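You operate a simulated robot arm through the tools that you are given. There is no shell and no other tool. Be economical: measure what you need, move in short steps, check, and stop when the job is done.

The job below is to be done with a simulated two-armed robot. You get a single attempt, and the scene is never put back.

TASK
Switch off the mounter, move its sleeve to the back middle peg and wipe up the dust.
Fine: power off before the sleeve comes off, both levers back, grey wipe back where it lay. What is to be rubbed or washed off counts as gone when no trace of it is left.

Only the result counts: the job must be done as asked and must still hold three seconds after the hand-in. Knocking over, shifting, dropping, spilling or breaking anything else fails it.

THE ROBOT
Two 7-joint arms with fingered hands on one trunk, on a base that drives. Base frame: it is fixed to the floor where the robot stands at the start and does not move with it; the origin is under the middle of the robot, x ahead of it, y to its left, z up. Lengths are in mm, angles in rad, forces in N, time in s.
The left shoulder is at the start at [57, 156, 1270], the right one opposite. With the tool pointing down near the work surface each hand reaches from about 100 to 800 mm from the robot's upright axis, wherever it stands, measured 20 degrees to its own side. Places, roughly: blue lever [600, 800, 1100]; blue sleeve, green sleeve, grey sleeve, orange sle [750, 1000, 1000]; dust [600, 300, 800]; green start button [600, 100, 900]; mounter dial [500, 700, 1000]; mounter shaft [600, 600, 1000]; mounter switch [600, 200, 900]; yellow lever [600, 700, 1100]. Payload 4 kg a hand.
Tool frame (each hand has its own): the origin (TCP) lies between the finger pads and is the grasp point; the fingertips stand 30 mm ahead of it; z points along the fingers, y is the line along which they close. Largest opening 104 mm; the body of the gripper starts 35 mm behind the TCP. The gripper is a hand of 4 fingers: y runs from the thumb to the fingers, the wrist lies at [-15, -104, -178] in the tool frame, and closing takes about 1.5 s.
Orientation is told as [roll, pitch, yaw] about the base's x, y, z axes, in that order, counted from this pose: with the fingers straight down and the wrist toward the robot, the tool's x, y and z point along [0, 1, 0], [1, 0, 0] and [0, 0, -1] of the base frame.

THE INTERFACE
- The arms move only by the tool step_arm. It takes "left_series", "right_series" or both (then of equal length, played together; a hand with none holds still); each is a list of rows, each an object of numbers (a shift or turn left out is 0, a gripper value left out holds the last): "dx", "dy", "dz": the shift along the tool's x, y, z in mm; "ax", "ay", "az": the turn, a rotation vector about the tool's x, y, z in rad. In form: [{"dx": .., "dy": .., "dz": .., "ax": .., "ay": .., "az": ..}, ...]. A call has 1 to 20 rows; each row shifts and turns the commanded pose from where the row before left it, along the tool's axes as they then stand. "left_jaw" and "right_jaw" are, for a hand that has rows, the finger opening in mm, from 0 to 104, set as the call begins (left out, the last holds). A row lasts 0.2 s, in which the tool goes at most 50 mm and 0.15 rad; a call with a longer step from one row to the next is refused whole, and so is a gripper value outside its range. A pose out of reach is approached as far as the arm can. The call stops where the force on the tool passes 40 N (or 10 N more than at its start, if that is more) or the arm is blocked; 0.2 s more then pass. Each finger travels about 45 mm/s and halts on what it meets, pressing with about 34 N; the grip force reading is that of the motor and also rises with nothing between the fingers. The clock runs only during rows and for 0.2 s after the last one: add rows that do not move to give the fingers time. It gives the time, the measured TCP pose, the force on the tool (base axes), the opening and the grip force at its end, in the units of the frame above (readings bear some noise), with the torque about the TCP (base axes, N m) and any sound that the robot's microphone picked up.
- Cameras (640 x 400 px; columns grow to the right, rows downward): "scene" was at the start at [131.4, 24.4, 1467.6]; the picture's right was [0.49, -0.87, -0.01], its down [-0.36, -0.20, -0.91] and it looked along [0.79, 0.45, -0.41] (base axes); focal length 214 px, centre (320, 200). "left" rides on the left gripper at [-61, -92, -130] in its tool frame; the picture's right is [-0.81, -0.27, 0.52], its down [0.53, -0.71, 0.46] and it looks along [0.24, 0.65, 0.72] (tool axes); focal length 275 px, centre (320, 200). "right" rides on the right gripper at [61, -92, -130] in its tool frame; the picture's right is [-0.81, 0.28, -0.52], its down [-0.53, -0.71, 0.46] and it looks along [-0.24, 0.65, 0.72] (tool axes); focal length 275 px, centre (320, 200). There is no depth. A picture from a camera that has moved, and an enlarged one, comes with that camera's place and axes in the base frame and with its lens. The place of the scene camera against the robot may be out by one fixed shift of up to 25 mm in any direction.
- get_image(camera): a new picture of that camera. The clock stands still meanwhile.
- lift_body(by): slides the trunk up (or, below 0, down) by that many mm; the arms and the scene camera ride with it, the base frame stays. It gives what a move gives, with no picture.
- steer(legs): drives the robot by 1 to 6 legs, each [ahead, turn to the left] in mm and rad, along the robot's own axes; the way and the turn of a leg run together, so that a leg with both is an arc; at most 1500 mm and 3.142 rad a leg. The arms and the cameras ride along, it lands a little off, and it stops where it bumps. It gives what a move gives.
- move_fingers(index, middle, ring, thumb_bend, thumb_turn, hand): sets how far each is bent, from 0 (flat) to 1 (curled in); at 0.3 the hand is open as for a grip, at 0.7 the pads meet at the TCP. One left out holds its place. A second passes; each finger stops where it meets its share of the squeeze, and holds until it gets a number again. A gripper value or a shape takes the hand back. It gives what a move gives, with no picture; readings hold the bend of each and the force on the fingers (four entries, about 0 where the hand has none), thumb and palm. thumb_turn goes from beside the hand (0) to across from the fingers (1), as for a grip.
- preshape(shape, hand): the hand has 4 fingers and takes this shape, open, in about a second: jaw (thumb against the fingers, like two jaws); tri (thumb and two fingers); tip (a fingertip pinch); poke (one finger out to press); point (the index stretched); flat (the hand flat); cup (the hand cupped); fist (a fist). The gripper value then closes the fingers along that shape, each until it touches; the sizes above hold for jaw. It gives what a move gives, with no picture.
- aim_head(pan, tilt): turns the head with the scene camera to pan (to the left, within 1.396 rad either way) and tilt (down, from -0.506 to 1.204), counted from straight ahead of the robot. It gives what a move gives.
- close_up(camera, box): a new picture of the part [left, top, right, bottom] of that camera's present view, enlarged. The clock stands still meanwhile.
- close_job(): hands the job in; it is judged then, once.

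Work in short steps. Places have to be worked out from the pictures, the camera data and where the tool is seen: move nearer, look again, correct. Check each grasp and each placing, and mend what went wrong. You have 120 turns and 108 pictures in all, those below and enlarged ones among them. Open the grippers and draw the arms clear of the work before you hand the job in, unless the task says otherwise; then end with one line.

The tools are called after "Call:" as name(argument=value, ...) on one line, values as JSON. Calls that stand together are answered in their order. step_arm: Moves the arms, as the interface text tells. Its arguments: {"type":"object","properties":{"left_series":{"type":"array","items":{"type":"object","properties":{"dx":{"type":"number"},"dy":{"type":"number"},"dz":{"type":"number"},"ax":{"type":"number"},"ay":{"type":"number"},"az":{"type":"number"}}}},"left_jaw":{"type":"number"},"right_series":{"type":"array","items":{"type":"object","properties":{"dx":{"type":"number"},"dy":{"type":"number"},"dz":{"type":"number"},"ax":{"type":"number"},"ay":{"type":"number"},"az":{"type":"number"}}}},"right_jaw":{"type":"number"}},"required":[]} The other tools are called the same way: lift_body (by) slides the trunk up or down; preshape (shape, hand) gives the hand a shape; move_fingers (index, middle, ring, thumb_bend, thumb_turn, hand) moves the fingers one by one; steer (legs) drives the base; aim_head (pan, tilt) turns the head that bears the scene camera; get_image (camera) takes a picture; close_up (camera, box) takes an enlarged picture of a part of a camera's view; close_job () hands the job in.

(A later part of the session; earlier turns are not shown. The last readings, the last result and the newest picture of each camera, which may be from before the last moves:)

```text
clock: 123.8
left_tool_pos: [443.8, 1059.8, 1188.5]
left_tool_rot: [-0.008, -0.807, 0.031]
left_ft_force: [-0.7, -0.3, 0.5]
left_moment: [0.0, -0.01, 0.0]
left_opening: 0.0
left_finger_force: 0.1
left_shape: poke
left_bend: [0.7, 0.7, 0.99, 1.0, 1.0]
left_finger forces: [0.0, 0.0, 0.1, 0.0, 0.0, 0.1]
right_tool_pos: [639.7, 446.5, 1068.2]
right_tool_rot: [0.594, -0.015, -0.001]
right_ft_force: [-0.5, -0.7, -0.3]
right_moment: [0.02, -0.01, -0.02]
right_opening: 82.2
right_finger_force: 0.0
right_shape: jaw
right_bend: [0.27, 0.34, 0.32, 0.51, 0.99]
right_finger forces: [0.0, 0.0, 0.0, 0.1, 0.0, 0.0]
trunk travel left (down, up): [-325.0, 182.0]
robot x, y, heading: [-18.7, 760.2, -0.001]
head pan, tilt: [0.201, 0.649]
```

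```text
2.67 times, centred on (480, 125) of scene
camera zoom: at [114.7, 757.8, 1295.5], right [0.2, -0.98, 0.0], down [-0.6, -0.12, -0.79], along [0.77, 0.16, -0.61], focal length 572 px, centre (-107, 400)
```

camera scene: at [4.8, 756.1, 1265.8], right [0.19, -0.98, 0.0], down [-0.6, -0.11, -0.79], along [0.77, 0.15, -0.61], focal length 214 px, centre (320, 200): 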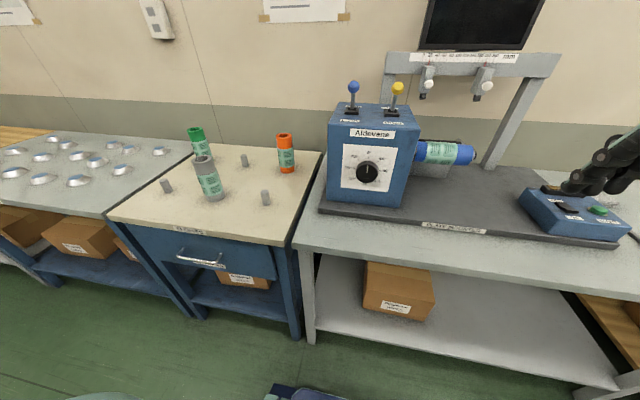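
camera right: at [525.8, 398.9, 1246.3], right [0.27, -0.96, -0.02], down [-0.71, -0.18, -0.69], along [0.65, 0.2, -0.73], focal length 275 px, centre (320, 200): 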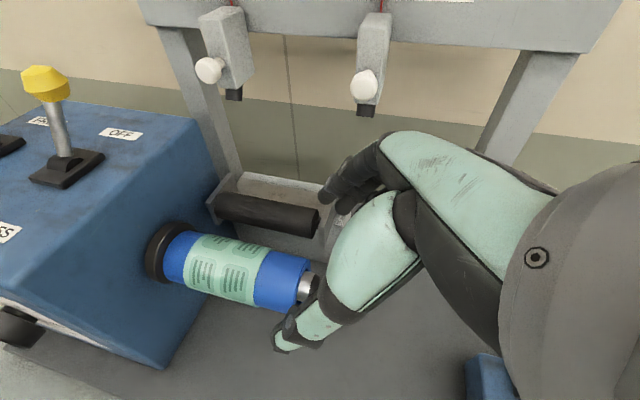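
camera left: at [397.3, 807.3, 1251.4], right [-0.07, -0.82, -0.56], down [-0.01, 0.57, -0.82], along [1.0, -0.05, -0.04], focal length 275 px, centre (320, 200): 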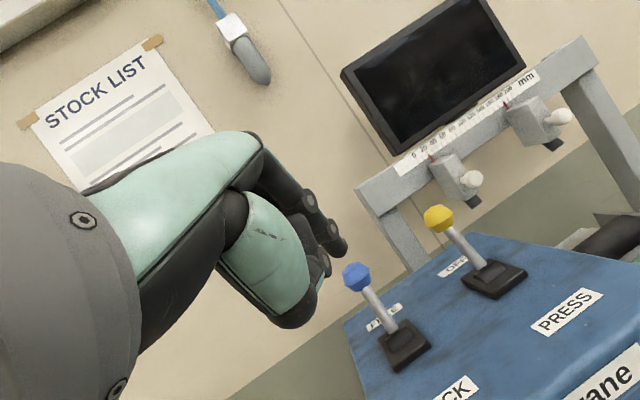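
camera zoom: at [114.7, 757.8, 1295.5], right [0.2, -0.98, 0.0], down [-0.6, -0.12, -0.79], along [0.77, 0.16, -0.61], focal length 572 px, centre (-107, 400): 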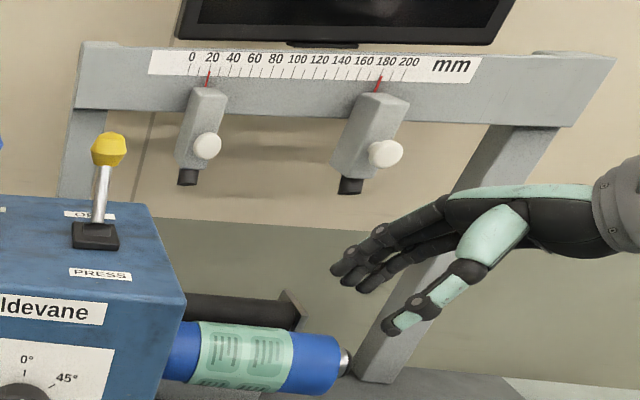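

The projected grasp point falls on the sleeve axis, with the far fingers between sleeve and roller. Descend along the tool axis.

Call:
step_arm(right_series=[{"dz": 25}, {"dz": 25}, {"dz": 20}, {"dz": 15}, {"dz": 10}, {}])

Call:
close_up(camera="right", box=[130, 130, 450, 370])

Call:
close_up(camera="scene", box=[360, 80, 600, 230])

```text
clock: 125.2
left_tool_pos: [443.2, 1059.4, 1188.3]
left_tool_rot: [-0.009, -0.808, 0.029]
left_ft_force: [-0.1, -0.1, -0.8]
left_moment: [0.0, -0.02, 0.0]
left_opening: 0.2
left_finger_force: 0.1
left_shape: poke
left_bend: [0.7, 0.7, 0.99, 1.0, 1.0]
left_finger forces: [0.1, 0.0, 0.1, 0.0, 0.0, 0.1]
right_tool_pos: [641.8, 500.7, 988.7]
right_tool_rot: [0.596, -0.014, -0.002]
right_ft_force: [0.1, 0.0, 0.0]
right_moment: [0.02, 0.0, 0.02]
right_opening: 82.2
right_finger_force: 0.1
right_shape: jaw
right_bend: [0.27, 0.34, 0.32, 0.51, 0.99]
right_finger forces: [0.0, 0.1, 0.0, 0.0, 0.0, 0.1]
trunk travel left (down, up): [-325.0, 182.0]
robot x, y, heading: [-19.9, 759.2, -0.003]
head pan, tilt: [0.201, 0.649]
```

```text
1.67 times, centred on (290, 250) of right
camera zoom: at [548.4, 478.5, 1129.2], right [0.27, -0.96, -0.02], down [-0.7, -0.18, -0.69], along [0.65, 0.2, -0.73], focal length 459 px, centre (370, 117)
```

zoom: 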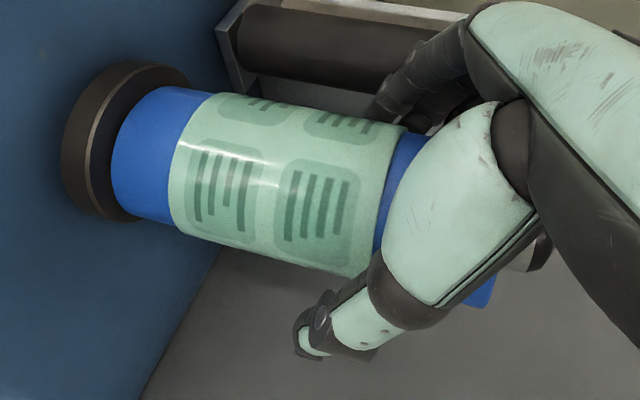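

```text
2.67 times, centred on (480, 155) of scene
camera zoom: at [115.0, 757.8, 1295.4], right [0.2, -0.98, 0.0], down [-0.6, -0.12, -0.79], along [0.77, 0.16, -0.61], focal length 572 px, centre (-107, 320)
```

zoom: 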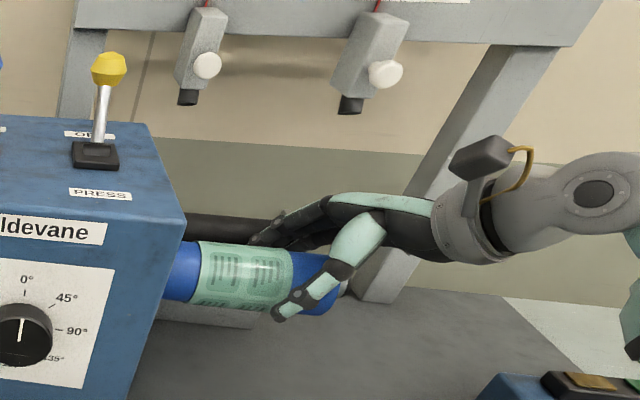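

Well placed around the sleeve's free end. Close.

Call:
step_arm(right_series=[{}, {}, {}, {}, {}, {}, {}], right_jaw=30)

Call:
close_up(camera="right", box=[130, 130, 450, 370])

```text
clock: 126.8
left_tool_pos: [443.7, 1060.3, 1188.9]
left_tool_rot: [-0.009, -0.808, 0.029]
left_ft_force: [0.3, 0.2, 0.0]
left_moment: [-0.01, 0.03, 0.01]
left_opening: 0.0
left_finger_force: 0.1
left_shape: poke
left_bend: [0.7, 0.7, 0.99, 1.0, 1.0]
left_finger forces: [0.1, 0.0, 0.0, 0.0, 0.1, 0.0]
right_tool_pos: [641.2, 500.5, 987.8]
right_tool_rot: [0.594, -0.014, -0.002]
right_ft_force: [1.5, 1.2, -0.3]
right_moment: [-0.02, -0.02, 0.07]
right_opening: 57.1
right_finger_force: 34.2
right_shape: jaw
right_bend: [0.29, 0.41, 0.4, 0.69, 1.0]
right_finger forces: [17.7, 9.8, 4.1, 0.0, 31.1, 0.1]
trunk travel left (down, up): [-325.0, 182.0]
robot x, y, heading: [-17.3, 759.0, -0.001]
head pan, tilt: [0.201, 0.649]
```

```text
1.67 times, centred on (290, 250) of right
camera zoom: at [548.9, 478.2, 1128.9], right [0.27, -0.96, -0.02], down [-0.71, -0.18, -0.68], along [0.65, 0.2, -0.73], focal length 459 px, centre (370, 117)
```

zoom: 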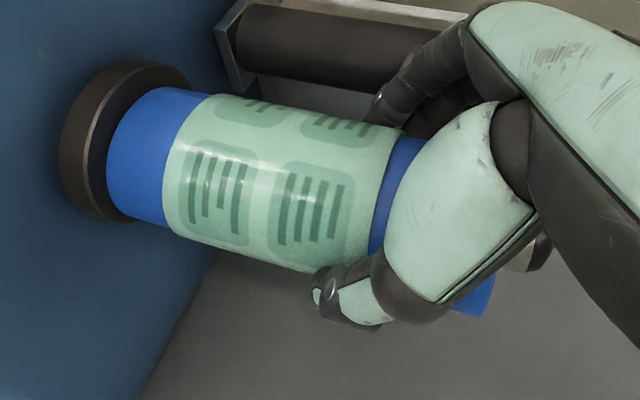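

Gripped (57 mm). Pull it straight along −y off the shaft.

Call:
step_arm(right_series=[{"dx": -4.1, "dz": -2.8}, {"dx": -8.3, "dz": -5.6}, {"dx": -8.3, "dz": -5.6}, {"dx": -8.3, "dz": -5.6}, {"dx": -12.4, "dz": -8.4}, {"dx": -12.4, "dz": -8.4}, {"dx": -12.4, "dz": -8.4}, {"dx": -12.4, "dz": -8.4}, {"dx": -12.4, "dz": -8.4}, {}])

Call:
get_image(camera="right")

```text
clock: 129.0
left_tool_pos: [444.4, 1060.1, 1186.6]
left_tool_rot: [-0.01, -0.808, 0.03]
left_ft_force: [-0.1, 0.6, 0.3]
left_moment: [0.01, -0.01, -0.01]
left_opening: 0.0
left_finger_force: 0.0
left_shape: poke
left_bend: [0.7, 0.7, 0.99, 1.0, 1.0]
left_finger forces: [0.0, 0.0, 0.0, 0.1, 0.0, 0.1]
right_tool_pos: [641.6, 388.1, 987.6]
right_tool_rot: [0.594, -0.011, -0.002]
right_ft_force: [0.2, -0.8, -0.2]
right_moment: [-0.01, -0.01, -0.01]
right_opening: 56.7
right_finger_force: 34.3
right_shape: jaw
right_bend: [0.29, 0.42, 0.4, 0.69, 1.0]
right_finger forces: [18.1, 9.6, 4.4, 0.1, 31.9, 0.1]
trunk travel left (down, up): [-325.0, 182.0]
robot x, y, heading: [-19.0, 755.4, 0.004]
head pan, tilt: [0.201, 0.649]
```

```text
32 pictures are left
camera right: at [548.1, 367.4, 1128.4], right [0.27, -0.96, -0.02], down [-0.7, -0.18, -0.69], along [0.65, 0.2, -0.73], focal length 275 px, centre (320, 200)
```

right: 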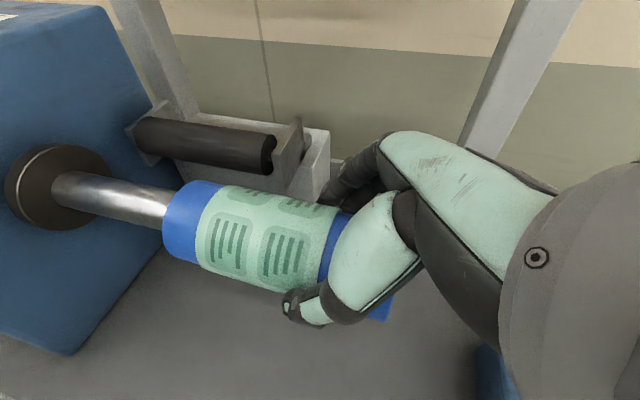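

Sliding cleanly with almost no force. Continue pulling another ~80 mm.

Call:
step_arm(right_series=[{"dx": -12.4, "dz": -8.4}, {"dx": -12.4, "dz": -8.4}, {"dx": -12.4, "dz": -8.4}, {"dx": -12.4, "dz": -8.4}, {"dx": -12.4, "dz": -8.4}, {}])

Call:
get_image(camera="right")

```text
clock: 130.4
left_tool_pos: [442.9, 1060.1, 1188.1]
left_tool_rot: [-0.009, -0.809, 0.029]
left_ft_force: [0.0, -0.1, -0.8]
left_moment: [-0.05, -0.01, -0.01]
left_opening: 0.0
left_finger_force: 0.0
left_shape: poke
left_bend: [0.7, 0.7, 0.99, 1.0, 1.0]
left_finger forces: [0.0, 0.0, 0.0, 0.0, 0.0, 0.0]
right_tool_pos: [641.4, 334.9, 988.1]
right_tool_rot: [0.595, -0.013, -0.003]
right_ft_force: [-0.5, -1.7, 0.4]
right_moment: [-0.07, 0.01, 0.03]
right_opening: 56.8
right_finger_force: 34.1
right_shape: jaw
right_bend: [0.29, 0.42, 0.4, 0.69, 1.0]
right_finger forces: [17.6, 9.7, 4.7, 0.0, 32.6, 0.1]
right hand out of reach, approached as far as the arm can: row 4, 5
trunk travel left (down, up): [-325.0, 182.0]
robot x, y, heading: [-18.8, 761.3, -0.005]
head pan, tilt: [0.201, 0.649]
```

```text
31 pictures are left
camera right: at [548.4, 314.1, 1128.5], right [0.27, -0.96, -0.02], down [-0.71, -0.18, -0.68], along [0.65, 0.2, -0.73], focal length 275 px, centre (320, 200)
```

right: 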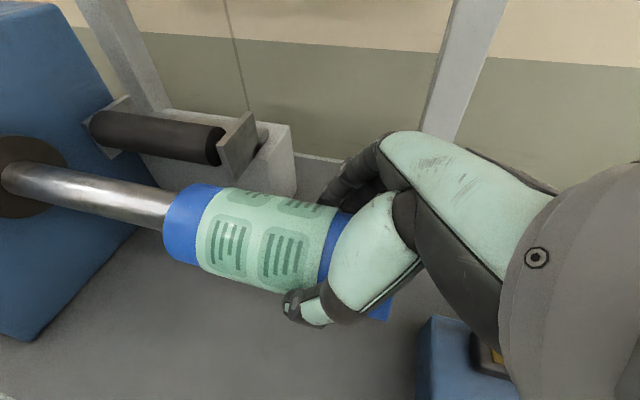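

The arm reaches its limit with the sleeve end almost at the shaft tip. I push it safely back on the shaft, release, move the robot to the right, and regrip.

Call:
step_arm(right_series=[{"dx": 12.4, "dz": 8.4}, {"dx": 12.4, "dz": 8.4}, {"dx": 12.4, "dz": 8.4}, {"dx": 12.4, "dz": 8.4}, {"dx": 12.4, "dz": 8.4}, {"dx": 12.4, "dz": 8.4}, {"dx": 12.4, "dz": 8.4}, {"dx": 12.4, "dz": 8.4}, {"dx": 12.4, "dz": 8.4}, {"dx": 8.3, "dz": 5.6}, {"dx": 8.3, "dz": 5.6}, {}])

Call:
step_arm(right_series=[{}, {}, {}, {}, {}], right_jaw=82)

Call:
step_arm(right_series=[{"dz": -20}, {"dz": -30}, {"dz": -35}, {"dz": -40}])

Call:
get_image(camera="right")

```text
clock: 133.0
left_tool_pos: [444.8, 1060.3, 1188.0]
left_tool_rot: [-0.009, -0.807, 0.03]
left_ft_force: [0.7, -0.3, 0.8]
left_moment: [0.0, 0.03, -0.02]
left_opening: 0.1
left_finger_force: 0.0
left_shape: poke
left_bend: [0.7, 0.7, 0.99, 1.0, 1.0]
left_finger forces: [0.1, 0.0, 0.0, 0.1, 0.0, 0.0]
right_tool_pos: [642.4, 490.2, 990.0]
right_tool_rot: [0.595, -0.012, -0.005]
right_ft_force: [2.8, -1.0, 0.1]
right_moment: [0.02, -0.07, 0.01]
right_opening: 56.8
right_finger_force: 34.5
right_shape: jaw
right_bend: [0.29, 0.42, 0.4, 0.69, 1.0]
right_finger forces: [19.1, 10.5, 5.1, 0.0, 31.7, 0.0]
trunk travel left (down, up): [-325.0, 182.0]
robot x, y, heading: [-18.7, 760.1, 0.001]
head pan, tilt: [0.201, 0.649]
```

```text
clock: 134.2
left_tool_pos: [443.4, 1060.9, 1186.5]
left_tool_rot: [-0.009, -0.809, 0.03]
left_ft_force: [0.6, 0.0, -0.3]
left_moment: [-0.01, -0.05, 0.01]
left_opening: 0.1
left_finger_force: 0.1
left_shape: poke
left_bend: [0.7, 0.7, 0.99, 1.0, 1.0]
left_finger forces: [0.0, 0.1, 0.1, 0.1, 0.1, 0.0]
right_tool_pos: [640.3, 492.5, 989.3]
right_tool_rot: [0.595, -0.012, -0.001]
right_ft_force: [0.3, -0.1, 0.5]
right_moment: [0.01, 0.01, 0.01]
right_opening: 81.7
right_finger_force: 0.1
right_shape: jaw
right_bend: [0.27, 0.35, 0.32, 0.51, 0.99]
right_finger forces: [0.0, 0.1, 0.0, 0.0, 0.1, 0.0]
trunk travel left (down, up): [-325.0, 182.0]
robot x, y, heading: [-19.2, 758.2, -0.002]
head pan, tilt: [0.201, 0.649]
```

```text
clock: 135.2
left_tool_pos: [444.1, 1059.7, 1188.2]
left_tool_rot: [-0.008, -0.809, 0.028]
left_ft_force: [0.9, 0.7, 0.9]
left_moment: [0.0, 0.03, 0.02]
left_opening: 0.0
left_finger_force: 0.0
left_shape: poke
left_bend: [0.7, 0.7, 0.99, 1.0, 1.0]
left_finger forces: [0.1, 0.1, 0.0, 0.0, 0.1, 0.0]
right_tool_pos: [641.0, 421.3, 1092.5]
right_tool_rot: [0.597, -0.013, -0.003]
right_ft_force: [0.4, 0.9, -0.9]
right_moment: [0.01, 0.02, 0.02]
right_opening: 81.6
right_finger_force: 0.0
right_shape: jaw
right_bend: [0.27, 0.35, 0.32, 0.51, 0.99]
right_finger forces: [0.0, 0.0, 0.0, 0.1, 0.1, 0.0]
trunk travel left (down, up): [-325.0, 182.0]
robot x, y, heading: [-22.7, 761.3, -0.002]
head pan, tilt: [0.201, 0.649]
```

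```text
30 pictures are left
camera right: at [547.7, 399.3, 1233.4], right [0.27, -0.96, -0.02], down [-0.7, -0.18, -0.69], along [0.65, 0.2, -0.73], focal length 275 px, centre (320, 200)
```

right: 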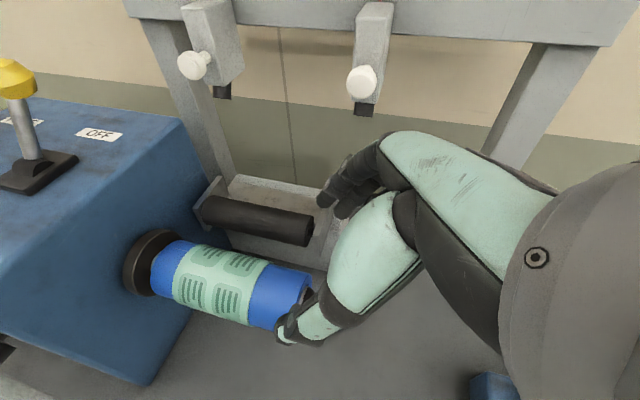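

Sleeve is safe on the shaft. I drive the robot back, and over to the right by ~140 mm.

Call:
steer(legs=[[-250, 0], [0, -0.6], [250, 0], [0, 0.6], [40, 0]])

Call:
get_image(camera="right")

```text
clock: 142.9
left_tool_pos: [429.8, 906.0, 1191.5]
left_tool_rot: [0.004, -0.801, -0.024]
left_ft_force: [-0.4, 0.7, 0.5]
left_moment: [-0.03, -0.01, -0.02]
left_opening: 0.0
left_finger_force: 0.1
left_shape: poke
left_bend: [0.7, 0.7, 0.99, 1.0, 1.0]
left_finger forces: [0.0, 0.0, 0.0, 0.0, 0.0, 0.0]
right_tool_pos: [621.7, 271.3, 1097.9]
right_tool_rot: [0.594, -0.022, -0.014]
right_ft_force: [1.2, 0.2, 0.4]
right_moment: [-0.01, 0.01, -0.02]
right_opening: 81.8
right_finger_force: 0.0
right_shape: jaw
right_bend: [0.27, 0.35, 0.32, 0.51, 0.99]
right_finger forces: [0.0, 0.0, 0.0, 0.0, 0.1, 0.1]
trunk travel left (down, up): [-325.0, 182.0]
robot x, y, heading: [-28.9, 610.6, -0.017]
head pan, tilt: [0.201, 0.649]
```

```text
29 pictures are left
camera right: at [527.1, 250.8, 1237.1], right [0.26, -0.96, -0.02], down [-0.7, -0.18, -0.69], along [0.66, 0.19, -0.72], focal length 275 px, centre (320, 200)
```

right: 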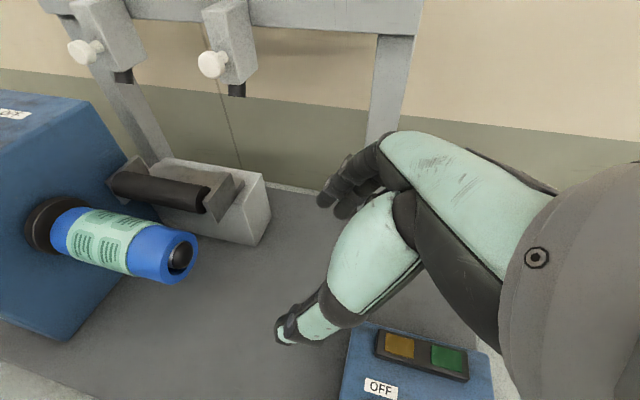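

Robot now at y≈611. Go to the pre-grasp line and descend onto the sleeve again.

Call:
step_arm(right_series=[{"ax": 0.009, "az": -0.013, "dx": 30, "dy": 4.8, "dz": 25.6}, {"dx": 30, "dy": 4.8, "dz": 25.6}, {"dx": 30, "dy": 4.8, "dz": 25.6}, {"dx": 30, "dy": 4.8, "dz": 25.6}, {}])

Call:
close_up(camera="right", box=[130, 130, 450, 370])

```text
clock: 144.1
left_tool_pos: [430.7, 908.0, 1194.2]
left_tool_rot: [-0.001, -0.805, -0.007]
left_ft_force: [-0.3, 0.2, 0.8]
left_moment: [0.01, 0.02, 0.03]
left_opening: 0.2
left_finger_force: 0.0
left_shape: poke
left_bend: [0.7, 0.7, 0.99, 1.0, 1.0]
left_finger forces: [0.0, 0.0, 0.0, 0.0, 0.0, 0.0]
right_tool_pos: [637.9, 424.1, 1082.5]
right_tool_rot: [0.595, -0.023, 0.003]
right_ft_force: [0.0, -0.7, 0.1]
right_moment: [0.03, 0.03, 0.03]
right_opening: 81.9
right_finger_force: 0.1
right_shape: jaw
right_bend: [0.27, 0.34, 0.32, 0.51, 0.99]
right_finger forces: [0.1, 0.1, 0.0, 0.0, 0.0, 0.0]
trunk travel left (down, up): [-325.0, 182.0]
robot x, y, heading: [-27.0, 611.8, -0.013]
head pan, tilt: [0.201, 0.649]
```

```text
1.67 times, centred on (290, 250) of right
camera zoom: at [543.4, 401.8, 1222.4], right [0.28, -0.96, -0.02], down [-0.7, -0.19, -0.69], along [0.66, 0.21, -0.72], focal length 459 px, centre (370, 117)
```

zoom: 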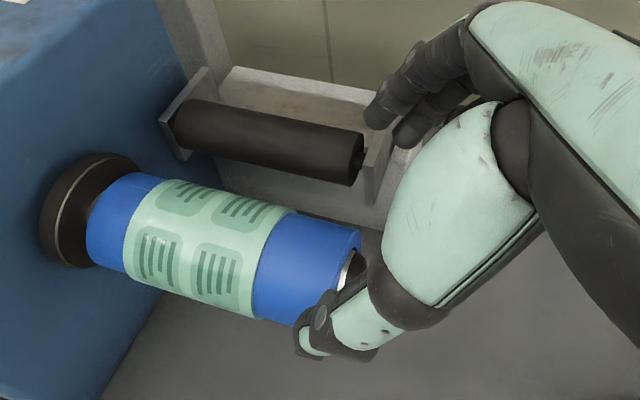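

Aligned. Descend 113 mm along the tool axis and close.

Call:
step_arm(right_series=[{"dy": 3, "dz": 25}, {"dz": 25}, {"dz": 25}, {"dz": 20}, {"dz": 15}, {"dz": 3}, {}])

Call:
step_arm(right_series=[{}, {}, {}, {}, {}, {}, {}], right_jaw=30)

Call:
close_up(camera="right", box=[130, 130, 450, 370])

```text
clock: 145.7
left_tool_pos: [430.3, 908.2, 1193.4]
left_tool_rot: [-0.004, -0.803, -0.003]
left_ft_force: [-0.1, -0.3, 0.2]
left_moment: [0.04, 0.04, -0.03]
left_opening: 0.0
left_finger_force: 0.0
left_shape: poke
left_bend: [0.7, 0.7, 0.99, 1.0, 1.0]
left_finger forces: [0.0, 0.1, 0.1, 0.1, 0.0, 0.0]
right_tool_pos: [643.9, 490.0, 987.5]
right_tool_rot: [0.595, -0.022, 0.002]
right_ft_force: [-0.7, 0.1, 1.2]
right_moment: [-0.01, -0.02, -0.01]
right_opening: 81.6
right_finger_force: 0.0
right_shape: jaw
right_bend: [0.27, 0.35, 0.32, 0.51, 0.99]
right_finger forces: [0.0, 1.3, 0.0, 0.0, 0.0, 0.1]
trunk travel left (down, up): [-325.0, 182.0]
robot x, y, heading: [-29.4, 618.2, -0.022]
head pan, tilt: [0.201, 0.649]
```

```text
clock: 147.3
left_tool_pos: [432.6, 909.1, 1193.2]
left_tool_rot: [-0.005, -0.804, -0.004]
left_ft_force: [-0.2, -0.6, 0.0]
left_moment: [-0.01, 0.01, 0.0]
left_opening: 0.0
left_finger_force: 0.0
left_shape: poke
left_bend: [0.7, 0.7, 0.99, 1.0, 1.0]
left_finger forces: [0.0, 0.0, 0.1, 0.0, 0.1, 0.0]
right_tool_pos: [643.7, 490.7, 986.6]
right_tool_rot: [0.595, -0.022, 0.002]
right_ft_force: [-0.1, 0.2, 0.3]
right_moment: [-0.01, 0.0, 0.05]
right_opening: 56.7
right_finger_force: 34.4
right_shape: jaw
right_bend: [0.74, 0.43, 0.41, 0.68, 1.0]
right_finger forces: [17.2, 9.6, 4.3, 0.0, 31.4, 0.0]
trunk travel left (down, up): [-325.0, 182.0]
robot x, y, heading: [-33.3, 610.7, -0.015]
head pan, tilt: [0.201, 0.649]
```

```text
1.67 times, centred on (290, 250) of right
camera zoom: at [549.6, 467.8, 1126.9], right [0.28, -0.96, -0.02], down [-0.7, -0.19, -0.69], along [0.66, 0.21, -0.72], focal length 459 px, centre (370, 117)
```

zoom: 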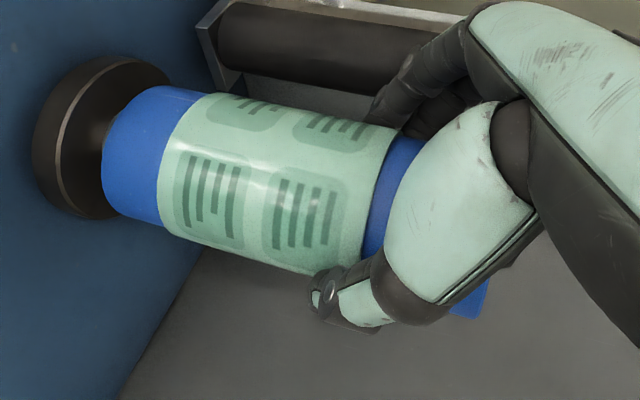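

The index finger curled past the sleeve end (bend 0.74). I reopen, shift 12 mm toward the box and close again.

Call:
step_arm(right_series=[{}, {}, {}, {}, {"dx": 6, "dz": 4}, {"dx": 5, "dz": 3}, {}], right_jaw=82)

Call:
step_arm(right_series=[{}, {}, {}, {}, {}, {}, {}], right_jaw=30)

```text
clock: 148.9
left_tool_pos: [432.4, 908.4, 1193.3]
left_tool_rot: [-0.007, -0.805, -0.004]
left_ft_force: [-0.1, 0.1, -1.0]
left_moment: [-0.01, -0.02, 0.01]
left_opening: 0.0
left_finger_force: 0.0
left_shape: poke
left_bend: [0.7, 0.7, 0.99, 1.0, 1.0]
left_finger forces: [0.0, 0.0, 0.0, 0.0, 0.1, 0.1]
right_tool_pos: [644.2, 502.7, 987.4]
right_tool_rot: [0.594, -0.023, 0.003]
right_ft_force: [0.4, -0.3, 0.1]
right_moment: [0.02, 0.0, 0.01]
right_opening: 81.7
right_finger_force: 0.0
right_shape: jaw
right_bend: [0.27, 0.35, 0.32, 0.51, 0.99]
right_finger forces: [0.0, 0.2, 0.0, 0.1, 0.1, 0.0]
trunk travel left (down, up): [-325.0, 182.0]
robot x, y, heading: [-24.7, 613.1, -0.016]
head pan, tilt: [0.201, 0.649]
```

```text
clock: 150.5
left_tool_pos: [431.4, 909.2, 1193.7]
left_tool_rot: [-0.005, -0.805, -0.003]
left_ft_force: [-0.2, -0.1, -0.3]
left_moment: [-0.01, 0.0, -0.02]
left_opening: 0.0
left_finger_force: 0.1
left_shape: poke
left_bend: [0.7, 0.7, 0.99, 1.0, 1.0]
left_finger forces: [0.0, 0.1, 0.0, 0.1, 0.0, 0.0]
right_tool_pos: [643.3, 503.0, 988.4]
right_tool_rot: [0.595, -0.021, 0.001]
right_ft_force: [0.5, -0.3, 0.5]
right_moment: [0.0, 0.0, 0.07]
right_opening: 56.5
right_finger_force: 34.0
right_shape: jaw
right_bend: [0.74, 0.42, 0.4, 0.69, 1.0]
right_finger forces: [17.4, 9.5, 4.2, 0.0, 31.4, 0.0]
trunk travel left (down, up): [-325.0, 182.0]
robot x, y, heading: [-26.4, 612.3, -0.01]
head pan, tilt: [0.201, 0.649]
```

Index just curls beneath; middle, ring and thumb hold at 34 N. Pull along −y.

Call:
step_arm(right_series=[{"dx": -4.1, "dz": -2.8}, {"dx": -8.3, "dz": -5.6}, {"dx": -8.3, "dz": -5.6}, {"dx": -12.4, "dz": -8.4}, {"dx": -12.4, "dz": -8.4}, {"dx": -12.4, "dz": -8.4}, {"dx": -12.4, "dz": -8.4}, {"dx": -12.4, "dz": -8.4}, {"dx": -12.4, "dz": -8.4}, {"dx": -12.4, "dz": -8.4}, {"dx": -12.4, "dz": -8.4}, {"dx": -12.4, "dz": -8.4}, {"dx": -12.4, "dz": -8.4}, {"dx": -12.4, "dz": -8.4}, {"dx": -12.4, "dz": -8.4}, {}])

Call:
get_image(camera="right")

```text
clock: 153.9
left_tool_pos: [431.9, 908.8, 1193.5]
left_tool_rot: [-0.006, -0.804, -0.004]
left_ft_force: [0.1, 0.6, 0.6]
left_moment: [0.03, -0.01, 0.04]
left_opening: 0.0
left_finger_force: 0.1
left_shape: poke
left_bend: [0.7, 0.7, 0.99, 1.0, 1.0]
left_finger forces: [0.0, 0.0, 0.0, 0.0, 0.0, 0.1]
right_tool_pos: [644.1, 296.2, 987.1]
right_tool_rot: [0.596, -0.022, 0.003]
right_ft_force: [-0.4, 0.6, 0.1]
right_moment: [-0.12, 0.01, 0.03]
right_opening: 56.3
right_finger_force: 34.0
right_shape: jaw
right_bend: [0.74, 0.42, 0.41, 0.69, 1.0]
right_finger forces: [17.5, 9.6, 4.0, 0.0, 31.7, 0.0]
trunk travel left (down, up): [-325.0, 182.0]
robot x, y, heading: [-30.6, 610.5, -0.017]
head pan, tilt: [0.201, 0.649]
```

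```text
26 pictures are left
camera right: at [549.9, 274.9, 1127.4], right [0.28, -0.96, -0.02], down [-0.7, -0.19, -0.69], along [0.66, 0.21, -0.72], focal length 275 px, centre (320, 200)
```

right: 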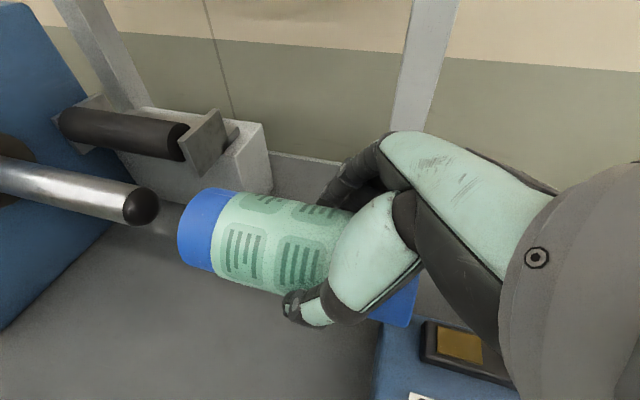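

Sleeve is free and held. Raise and retract the arm, then rotate the hand so the sleeve stands upright (free end up) with the hand pointing forward-down.

Call:
step_arm(right_series=[{"dx": 22.4, "dz": -33.1}, {"dx": 22.4, "dz": -33.1}, {"dx": 22.4, "dz": -33.1}, {"dx": 22.4, "dz": -33.1}, {"dy": -40}, {"dy": -40}, {"dy": -40}, {"dy": -40}, {"dy": -30}, {}])

Call:
step_arm(right_series=[{"ax": -0.02157, "ay": -0.0806, "az": -0.1119}, {"ax": -0.02157, "ay": -0.0806, "az": -0.1119}, {"ax": -0.02157, "ay": -0.0806, "az": -0.1119}, {"ax": -0.02157, "ay": -0.0806, "az": -0.1119}, {"ax": -0.02157, "ay": -0.0806, "az": -0.1119}, {"ax": -0.02157, "ay": -0.0806, "az": -0.1119}, {"ax": -0.02157, "ay": -0.0806, "az": -0.1119}, {"ax": -0.02157, "ay": -0.0806, "az": -0.1119}, {"ax": -0.02157, "ay": -0.0806, "az": -0.1119}, {"ax": -0.02157, "ay": -0.0806, "az": -0.1119}, {"ax": -0.02157, "ay": -0.0806, "az": -0.1119}, {"ax": -0.02157, "ay": -0.0806, "az": -0.1119}, {"ax": -0.02157, "ay": -0.0806, "az": -0.1119}, {"ax": -0.02157, "ay": -0.0806, "az": -0.1119}, {"ax": -0.02157, "ay": -0.0806, "az": -0.1119}, {}])

Call:
get_image(camera="right")

```text
clock: 156.1
left_tool_pos: [432.2, 908.3, 1193.2]
left_tool_rot: [-0.003, -0.804, -0.007]
left_ft_force: [0.5, 0.3, 0.0]
left_moment: [-0.01, -0.01, 0.0]
left_opening: 0.0
left_finger_force: 0.1
left_shape: poke
left_bend: [0.7, 0.7, 0.99, 1.0, 1.0]
left_finger forces: [0.0, 0.1, 0.0, 0.0, 0.1, 0.0]
right_tool_pos: [450.2, 295.3, 1142.7]
right_tool_rot: [0.596, -0.022, 0.004]
right_ft_force: [-0.3, -0.3, -3.7]
right_moment: [-0.05, -0.01, -0.05]
right_opening: 56.3
right_finger_force: 33.9
right_shape: jaw
right_bend: [0.74, 0.42, 0.41, 0.69, 1.0]
right_finger forces: [17.6, 9.6, 4.0, 0.0, 32.0, 0.1]
trunk travel left (down, up): [-325.0, 182.0]
robot x, y, heading: [-28.0, 613.1, -0.016]
head pan, tilt: [0.201, 0.649]
```

```text
clock: 159.5
left_tool_pos: [431.2, 907.9, 1193.4]
left_tool_rot: [-0.003, -0.803, -0.005]
left_ft_force: [-0.1, 0.0, -0.4]
left_moment: [0.01, 0.0, 0.03]
left_opening: 0.1
left_finger_force: 0.1
left_shape: poke
left_bend: [0.7, 0.7, 0.99, 1.0, 1.0]
left_finger forces: [0.0, 0.1, 0.0, 0.0, 0.0, 0.0]
right_tool_pos: [450.5, 296.4, 1143.8]
right_tool_rot: [0.035, -0.33, 0.554]
right_ft_force: [-0.6, 0.6, -4.2]
right_moment: [-0.02, 0.06, -0.02]
right_opening: 56.2
right_finger_force: 33.9
right_shape: jaw
right_bend: [0.74, 0.43, 0.41, 0.69, 1.0]
right_finger forces: [17.2, 9.1, 4.0, 0.0, 32.2, 0.0]
right hand out of reach, approached as far as the arm can: row 6, 7, 8, 9, 10, 11, 12, 13, 14, 15
trunk travel left (down, up): [-325.0, 182.0]
robot x, y, heading: [-29.6, 613.1, -0.014]
head pan, tilt: [0.201, 0.649]
```

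```text
25 pictures are left
camera right: at [310.8, 277.5, 1239.3], right [0.52, -0.65, 0.55], down [-0.17, -0.71, -0.68], along [0.84, 0.26, -0.48], focal length 275 px, centre (320, 200)
```

right: 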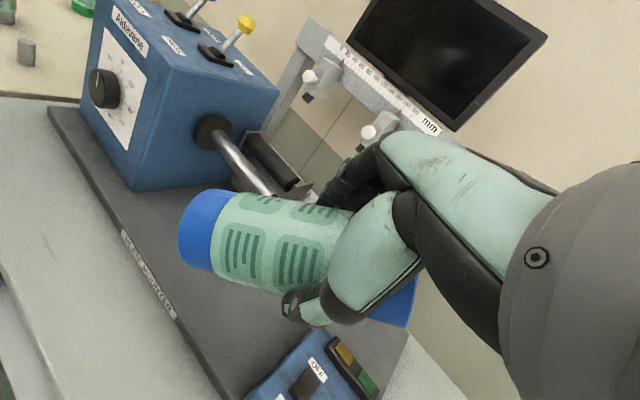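

The rolled-over posture is beyond the right wrist's range. New plan: put the sleeve back on the shaft part-way, regrip it near the box-side end with the hand leaning the other way, so that the natural roll brings that end up. First restore the old orientation.

Call:
step_arm(right_series=[{"ax": 0.02157, "ay": 0.0806, "az": 0.1119}, {"ax": 0.02157, "ay": 0.0806, "az": 0.1119}, {"ax": 0.02157, "ay": 0.0806, "az": 0.1119}, {"ax": 0.02157, "ay": 0.0806, "az": 0.1119}, {"ax": 0.02157, "ay": 0.0806, "az": 0.1119}, {"ax": 0.0108, "ay": 0.0403, "az": 0.056}, {}])

```text
clock: 161.1
left_tool_pos: [431.6, 908.6, 1194.0]
left_tool_rot: [-0.002, -0.806, -0.005]
left_ft_force: [0.5, -0.6, 0.3]
left_moment: [-0.03, -0.02, 0.03]
left_opening: 0.1
left_finger_force: 0.1
left_shape: poke
left_bend: [0.7, 0.7, 0.99, 1.0, 1.0]
left_finger forces: [0.0, 0.1, 0.2, 0.0, 0.0, 0.0]
right_tool_pos: [451.0, 298.4, 1143.7]
right_tool_rot: [0.597, -0.021, 0.002]
right_ft_force: [0.7, 0.4, -3.6]
right_moment: [-0.13, 0.03, 0.0]
right_opening: 56.4
right_finger_force: 34.6
right_shape: jaw
right_bend: [0.74, 0.42, 0.41, 0.69, 1.0]
right_finger forces: [17.6, 9.6, 4.2, 0.0, 31.9, 0.0]
trunk travel left (down, up): [-325.0, 182.0]
robot x, y, heading: [-27.0, 611.2, -0.016]
head pan, tilt: [0.201, 0.649]
```

Orientation restored. Return along the same path to the shaft line at y≈296.

Call:
step_arm(right_series=[{"dy": 40}, {"dy": 40}, {"dy": 40}, {"dy": 40}, {"dy": 33}, {"dx": -22.4, "dz": 33.1}, {"dx": -22.4, "dz": 33.1}, {"dx": -22.4, "dz": 33.1}, {"dx": -20.5, "dz": 29}, {}])

Call:
get_image(camera="right")

```text
clock: 163.3
left_tool_pos: [431.2, 909.6, 1193.9]
left_tool_rot: [-0.006, -0.804, -0.002]
left_ft_force: [0.5, 0.1, 0.6]
left_moment: [-0.05, -0.01, -0.04]
left_opening: 0.0
left_finger_force: 0.1
left_shape: poke
left_bend: [0.7, 0.7, 0.99, 1.0, 1.0]
left_finger forces: [0.1, 0.0, 0.0, 0.1, 0.0, 0.0]
right_tool_pos: [646.8, 296.7, 993.0]
right_tool_rot: [0.594, -0.021, 0.005]
right_ft_force: [-0.6, 0.1, -4.6]
right_moment: [-0.09, -0.02, -0.01]
right_opening: 56.4
right_finger_force: 34.0
right_shape: jaw
right_bend: [0.74, 0.43, 0.42, 0.69, 1.0]
right_finger forces: [17.6, 9.4, 4.0, 0.0, 31.6, 0.0]
trunk travel left (down, up): [-325.0, 182.0]
robot x, y, heading: [-30.3, 613.5, -0.018]
head pan, tilt: [0.201, 0.649]
```

```text
24 pictures are left
camera right: at [551.9, 273.9, 1132.5], right [0.28, -0.96, -0.02], down [-0.7, -0.19, -0.69], along [0.66, 0.21, -0.72], focal length 275 px, centre (320, 200)
```

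right: 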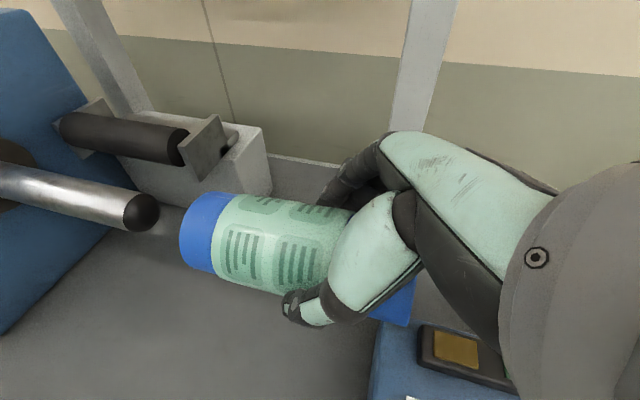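

Compared with the pull-out picture, the hand is ~4 mm high and ~2 mm far. Correct, then insert gently.

Call:
step_arm(right_series=[{"dx": -2, "dy": -2, "dz": 3}, {"dx": 8.3, "dz": 5.6}, {"dx": 8.3, "dz": 5.6}, {"dx": 8.3, "dz": 5.6}, {"dx": 8.3, "dz": 5.6}, {"dx": 8.3, "dz": 5.6}, {}])

Call:
get_image(camera="right")

```text
clock: 164.9
left_tool_pos: [432.1, 907.9, 1194.9]
left_tool_rot: [-0.003, -0.803, -0.005]
left_ft_force: [-0.2, -0.3, 0.7]
left_moment: [-0.01, 0.02, -0.02]
left_opening: 0.1
left_finger_force: 0.1
left_shape: poke
left_bend: [0.7, 0.7, 0.99, 1.0, 1.0]
left_finger forces: [0.0, 0.0, 0.0, 0.0, 0.0, 0.0]
right_tool_pos: [645.5, 346.4, 989.9]
right_tool_rot: [0.597, -0.023, 0.002]
right_ft_force: [-0.6, -3.4, -3.7]
right_moment: [-0.01, 0.01, 0.08]
right_opening: 56.1
right_finger_force: 33.8
right_shape: jaw
right_bend: [0.74, 0.42, 0.42, 0.68, 1.0]
right_finger forces: [17.3, 10.0, 5.6, 0.1, 33.0, 0.1]
trunk travel left (down, up): [-325.0, 182.0]
robot x, y, heading: [-28.8, 614.9, -0.018]
head pan, tilt: [0.201, 0.649]
```

```text
23 pictures are left
camera right: at [551.0, 325.0, 1129.8], right [0.28, -0.96, -0.02], down [-0.7, -0.19, -0.69], along [0.66, 0.21, -0.72], focal length 275 px, centre (320, 200)
```

right: 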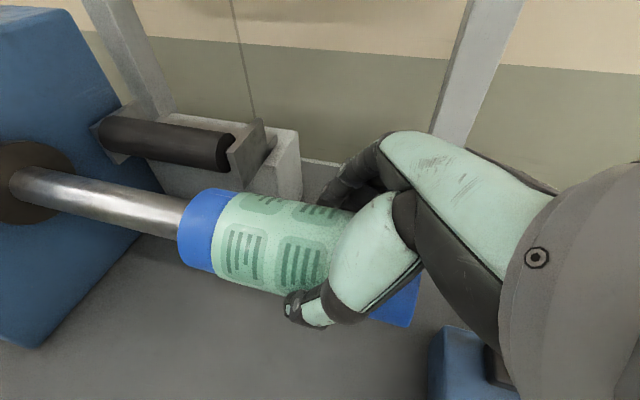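

Shaft seems to be entering (3 N). Continue gently.

Call:
step_arm(right_series=[{"dx": 4.1, "dz": 2.8}, {"dx": 4.1, "dz": 2.8}, {"dx": 4.1, "dz": 2.8}, {"dx": 4.1, "dz": 2.8}, {}])

```text
clock: 166.1
left_tool_pos: [430.3, 908.2, 1194.5]
left_tool_rot: [-0.004, -0.805, -0.005]
left_ft_force: [0.4, 0.7, 0.3]
left_moment: [-0.03, 0.0, 0.02]
left_opening: 0.1
left_finger_force: 0.0
left_shape: poke
left_bend: [0.7, 0.7, 0.99, 1.0, 1.0]
left_finger forces: [0.1, 0.0, 0.1, 0.0, 0.0, 0.1]
right_tool_pos: [645.6, 366.5, 989.6]
right_tool_rot: [0.595, -0.023, 0.004]
right_ft_force: [-2.0, -0.1, -1.8]
right_moment: [0.04, 0.03, 0.14]
right_opening: 56.1
right_finger_force: 33.8
right_shape: jaw
right_bend: [0.74, 0.42, 0.41, 0.68, 1.0]
right_finger forces: [17.6, 10.4, 5.6, 0.0, 33.7, 0.0]
trunk travel left (down, up): [-325.0, 182.0]
robot x, y, heading: [-27.3, 613.1, -0.021]
head pan, tilt: [0.201, 0.649]
```

Inserted with low force. Push 90 mm further, release, and back the hand off.

Call:
step_arm(right_series=[{"dx": 12.4, "dz": 8.4}, {"dx": 12.4, "dz": 8.4}, {"dx": 12.4, "dz": 8.4}, {"dx": 12.4, "dz": 8.4}, {"dx": 12.4, "dz": 8.4}, {"dx": 12.4, "dz": 8.4}, {}])

Call:
step_arm(right_series=[{}, {}, {}, {}, {}], right_jaw=82)

Call:
step_arm(right_series=[{"dz": -20}, {"dz": -30}, {"dz": -35}, {"dz": -40}, {"dz": -30}, {}])

Call:
get_image(camera="right")

```text
clock: 167.7
left_tool_pos: [431.1, 909.3, 1193.4]
left_tool_rot: [-0.006, -0.804, -0.005]
left_ft_force: [0.1, -0.5, -0.3]
left_moment: [0.0, -0.01, 0.02]
left_opening: 0.0
left_finger_force: 0.1
left_shape: poke
left_bend: [0.7, 0.7, 0.99, 1.0, 1.0]
left_finger forces: [0.0, 0.1, 0.0, 0.0, 0.0, 0.0]
right_tool_pos: [643.5, 456.2, 989.2]
right_tool_rot: [0.595, -0.022, 0.003]
right_ft_force: [0.0, 1.1, -1.9]
right_moment: [0.08, 0.0, 0.08]
right_opening: 56.3
right_finger_force: 34.0
right_shape: jaw
right_bend: [0.74, 0.42, 0.41, 0.68, 1.0]
right_finger forces: [18.1, 10.3, 4.9, 0.1, 33.1, 0.1]
trunk travel left (down, up): [-325.0, 182.0]
robot x, y, heading: [-29.0, 612.1, -0.011]
head pan, tilt: [0.201, 0.649]
```

```text
clock: 168.9
left_tool_pos: [432.2, 908.4, 1194.2]
left_tool_rot: [-0.005, -0.805, -0.004]
left_ft_force: [-0.5, 0.1, -0.2]
left_moment: [0.02, 0.01, 0.04]
left_opening: 0.2
left_finger_force: 0.1
left_shape: poke
left_bend: [0.7, 0.7, 0.99, 1.0, 1.0]
left_finger forces: [0.0, 0.0, 0.0, 0.0, 0.1, 0.1]
right_tool_pos: [644.8, 456.1, 989.3]
right_tool_rot: [0.595, -0.023, 0.003]
right_ft_force: [0.7, -0.5, 0.6]
right_moment: [-0.01, -0.01, -0.03]
right_opening: 81.9
right_finger_force: 0.1
right_shape: jaw
right_bend: [0.27, 0.35, 0.32, 0.51, 0.99]
right_finger forces: [0.0, 0.1, 0.1, 0.1, 0.0, 0.1]
trunk travel left (down, up): [-325.0, 182.0]
robot x, y, heading: [-29.4, 608.8, -0.016]
head pan, tilt: [0.201, 0.649]
```

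```text
clock: 170.3
left_tool_pos: [430.9, 908.1, 1193.3]
left_tool_rot: [-0.004, -0.805, -0.002]
left_ft_force: [0.1, -0.2, -0.7]
left_moment: [0.0, -0.01, -0.01]
left_opening: 0.0
left_finger_force: 0.0
left_shape: poke
left_bend: [0.7, 0.7, 0.99, 1.0, 1.0]
left_finger forces: [0.1, 0.0, 0.1, 0.1, 0.0, 0.0]
right_tool_pos: [642.8, 370.8, 1116.6]
right_tool_rot: [0.597, -0.022, 0.002]
right_ft_force: [-0.6, 0.0, 0.1]
right_moment: [0.0, 0.02, 0.02]
right_opening: 81.6
right_finger_force: 0.1
right_shape: jaw
right_bend: [0.27, 0.35, 0.32, 0.51, 0.99]
right_finger forces: [0.0, 0.0, 0.0, 0.1, 0.1, 0.0]
trunk travel left (down, up): [-325.0, 182.0]
robot x, y, heading: [-30.5, 612.6, -0.017]
head pan, tilt: [0.201, 0.649]
```

```text
22 pictures are left
camera right: at [547.7, 348.0, 1256.3], right [0.28, -0.96, -0.02], down [-0.7, -0.19, -0.69], along [0.66, 0.21, -0.72], focal length 275 px, centre (320, 200)
```

right: 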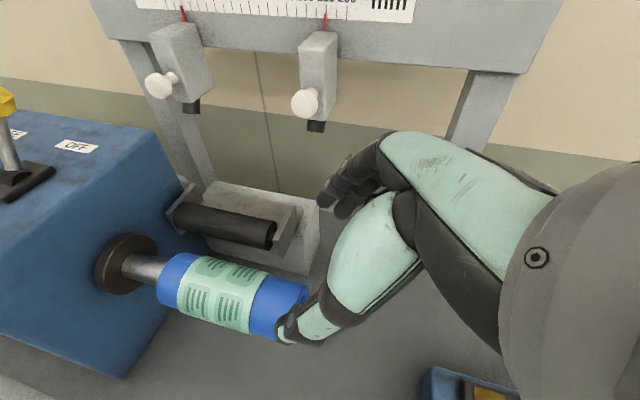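

Sleeve rests well on the shaft (y ≈ 413–547). Peg spacing is generous (~185 × 225 mm), so a near-centre grip is fine. I re-roll the hand to −0.25 and move above y≈490.

Call:
step_arm(right_series=[{"ay": -0.141}, {"ay": -0.141}, {"ay": -0.141}, {"ay": -0.141}, {"ay": -0.141}, {"ay": -0.142}, {"dx": 37, "dz": -3.5}, {"dx": 37, "dz": -3.5}, {"dx": 37, "dz": -3.5}, {"dx": 36, "dz": -3.5}, {}])

Call:
get_image(camera="right")

```text
clock: 172.7
left_tool_pos: [429.7, 908.2, 1193.6]
left_tool_rot: [-0.004, -0.804, -0.004]
left_ft_force: [0.1, -0.1, -0.2]
left_moment: [0.01, 0.02, -0.02]
left_opening: 0.0
left_finger_force: 0.2
left_shape: poke
left_bend: [0.7, 0.7, 0.99, 1.0, 1.0]
left_finger forces: [0.0, 0.0, 0.0, 0.0, 0.1, 0.0]
right_tool_pos: [641.4, 514.8, 1093.6]
right_tool_rot: [-0.25, -0.023, 0.001]
right_ft_force: [-0.6, 0.0, -0.2]
right_moment: [0.0, 0.04, 0.02]
right_opening: 81.7
right_finger_force: 0.0
right_shape: jaw
right_bend: [0.27, 0.35, 0.32, 0.51, 0.99]
right_finger forces: [0.0, 0.0, 0.0, 0.0, 0.1, 0.1]
trunk travel left (down, up): [-325.0, 182.0]
robot x, y, heading: [-30.8, 613.2, -0.016]
head pan, tilt: [0.201, 0.649]
```

```text
21 pictures are left
camera right: at [547.9, 607.3, 1202.7], right [0.26, -0.66, 0.71], down [-0.71, -0.63, -0.33], along [0.66, -0.42, -0.63], focal length 275 px, centre (320, 200)
```

right: 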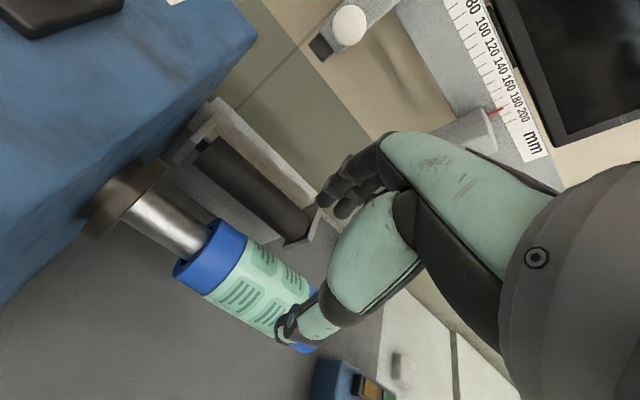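

Projected grasp point falls on the sleeve. Descend 107 mm and close.

Call:
step_arm(right_series=[{"dy": -1, "dz": 25}, {"dz": 25}, {"dz": 25}, {"dz": 20}, {"dz": 12}, {}])

Call:
step_arm(right_series=[{}, {}, {}, {}, {}, {}, {}], right_jaw=30)

Call:
get_image(camera="right")

```text
clock: 174.1
left_tool_pos: [431.8, 909.1, 1193.2]
left_tool_rot: [-0.005, -0.805, -0.002]
left_ft_force: [0.3, -0.3, -0.1]
left_moment: [0.02, 0.0, -0.01]
left_opening: 0.0
left_finger_force: 0.1
left_shape: poke
left_bend: [0.7, 0.7, 0.99, 1.0, 1.0]
left_finger forces: [0.0, 0.0, 0.0, 0.1, 0.1, 0.0]
right_tool_pos: [643.6, 488.8, 992.5]
right_tool_rot: [-0.251, -0.023, 0.002]
right_ft_force: [-0.2, 0.3, 0.5]
right_moment: [0.01, -0.02, 0.0]
right_opening: 81.7
right_finger_force: 0.2
right_shape: jaw
right_bend: [0.27, 0.35, 0.32, 0.51, 0.99]
right_finger forces: [0.0, 0.1, 0.1, 0.1, 0.0, 0.0]
trunk travel left (down, up): [-325.0, 182.0]
robot x, y, heading: [-31.2, 611.8, -0.016]
head pan, tilt: [0.201, 0.649]
```

```text
clock: 175.7
left_tool_pos: [432.5, 908.3, 1193.1]
left_tool_rot: [-0.007, -0.805, -0.002]
left_ft_force: [0.3, 0.6, -1.3]
left_moment: [0.0, 0.0, 0.0]
left_opening: 0.0
left_finger_force: 0.0
left_shape: poke
left_bend: [0.7, 0.7, 0.99, 1.0, 1.0]
left_finger forces: [0.0, 0.0, 0.1, 0.0, 0.0, 0.0]
right_tool_pos: [644.2, 489.5, 991.2]
right_tool_rot: [-0.252, -0.022, 0.001]
right_ft_force: [0.5, 0.2, -0.2]
right_moment: [0.0, -0.02, 0.06]
right_opening: 57.0
right_finger_force: 33.8
right_shape: jaw
right_bend: [0.29, 0.41, 0.39, 0.69, 1.0]
right_finger forces: [17.4, 9.4, 4.3, 0.0, 31.1, 0.0]
trunk travel left (down, up): [-325.0, 182.0]
robot x, y, heading: [-28.7, 614.2, -0.018]
head pan, tilt: [0.201, 0.649]
```

```text
20 pictures are left
camera right: at [550.0, 581.7, 1099.4], right [0.26, -0.66, 0.71], down [-0.7, -0.63, -0.32], along [0.66, -0.42, -0.63], focal length 275 px, centre (320, 200)
```

right: 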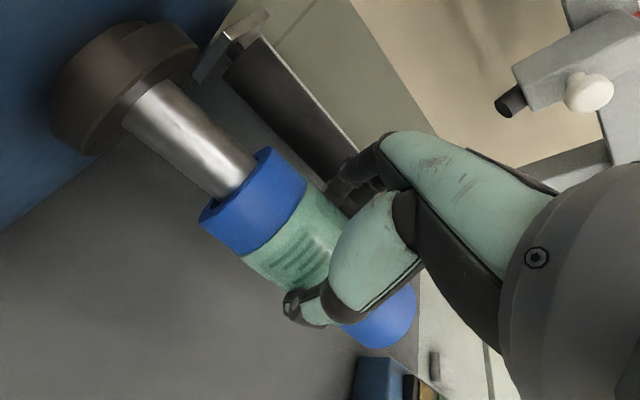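

All fingers on the sleeve. Pull 140 mm along −y, off the shaft.

Call:
step_arm(right_series=[{"dx": -4.8, "dz": 1.2}, {"dx": -14.5, "dz": 3.7}, {"dx": -14.5, "dz": 3.7}, {"dx": -14.5, "dz": 3.7}, {"dx": -14.5, "dz": 3.7}, {"dx": -14.5, "dz": 3.7}, {"dx": -14.5, "dz": 3.7}, {"dx": -14.5, "dz": 3.7}, {"dx": -14.5, "dz": 3.7}, {"dx": -14.5, "dz": 3.7}, {}])

Call:
get_image(camera="right")

```text
clock: 178.1
left_tool_pos: [432.0, 909.3, 1194.3]
left_tool_rot: [-0.005, -0.805, -0.004]
left_ft_force: [0.1, 0.4, -0.6]
left_moment: [0.04, 0.01, 0.0]
left_opening: 0.0
left_finger_force: 0.0
left_shape: poke
left_bend: [0.7, 0.7, 0.99, 1.0, 1.0]
left_finger forces: [0.0, 0.1, 0.1, 0.0, 0.0, 0.1]
right_tool_pos: [643.6, 350.7, 990.5]
right_tool_rot: [-0.253, -0.022, 0.003]
right_ft_force: [0.0, 0.4, -0.7]
right_moment: [0.06, 0.01, 0.01]
right_opening: 56.9
right_finger_force: 33.6
right_shape: jaw
right_bend: [0.29, 0.42, 0.4, 0.69, 0.99]
right_finger forces: [18.1, 9.0, 4.0, 0.0, 31.8, 0.1]
trunk travel left (down, up): [-325.0, 182.0]
robot x, y, heading: [-25.9, 613.1, -0.016]
head pan, tilt: [0.201, 0.649]
```

```text
19 pictures are left
camera right: at [549.7, 441.9, 1098.8], right [0.26, -0.65, 0.71], down [-0.7, -0.63, -0.32], along [0.66, -0.42, -0.63], focal length 275 px, centre (320, 200)
```

right: 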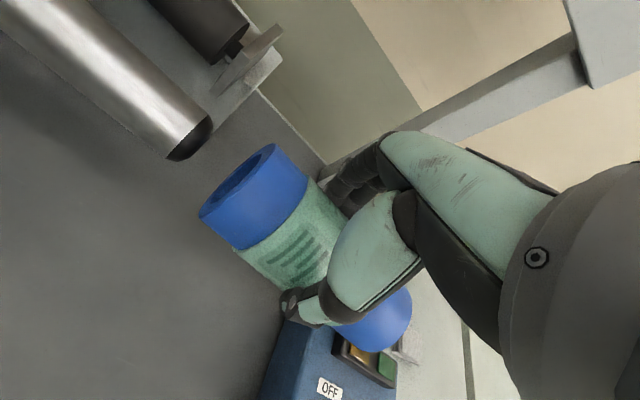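

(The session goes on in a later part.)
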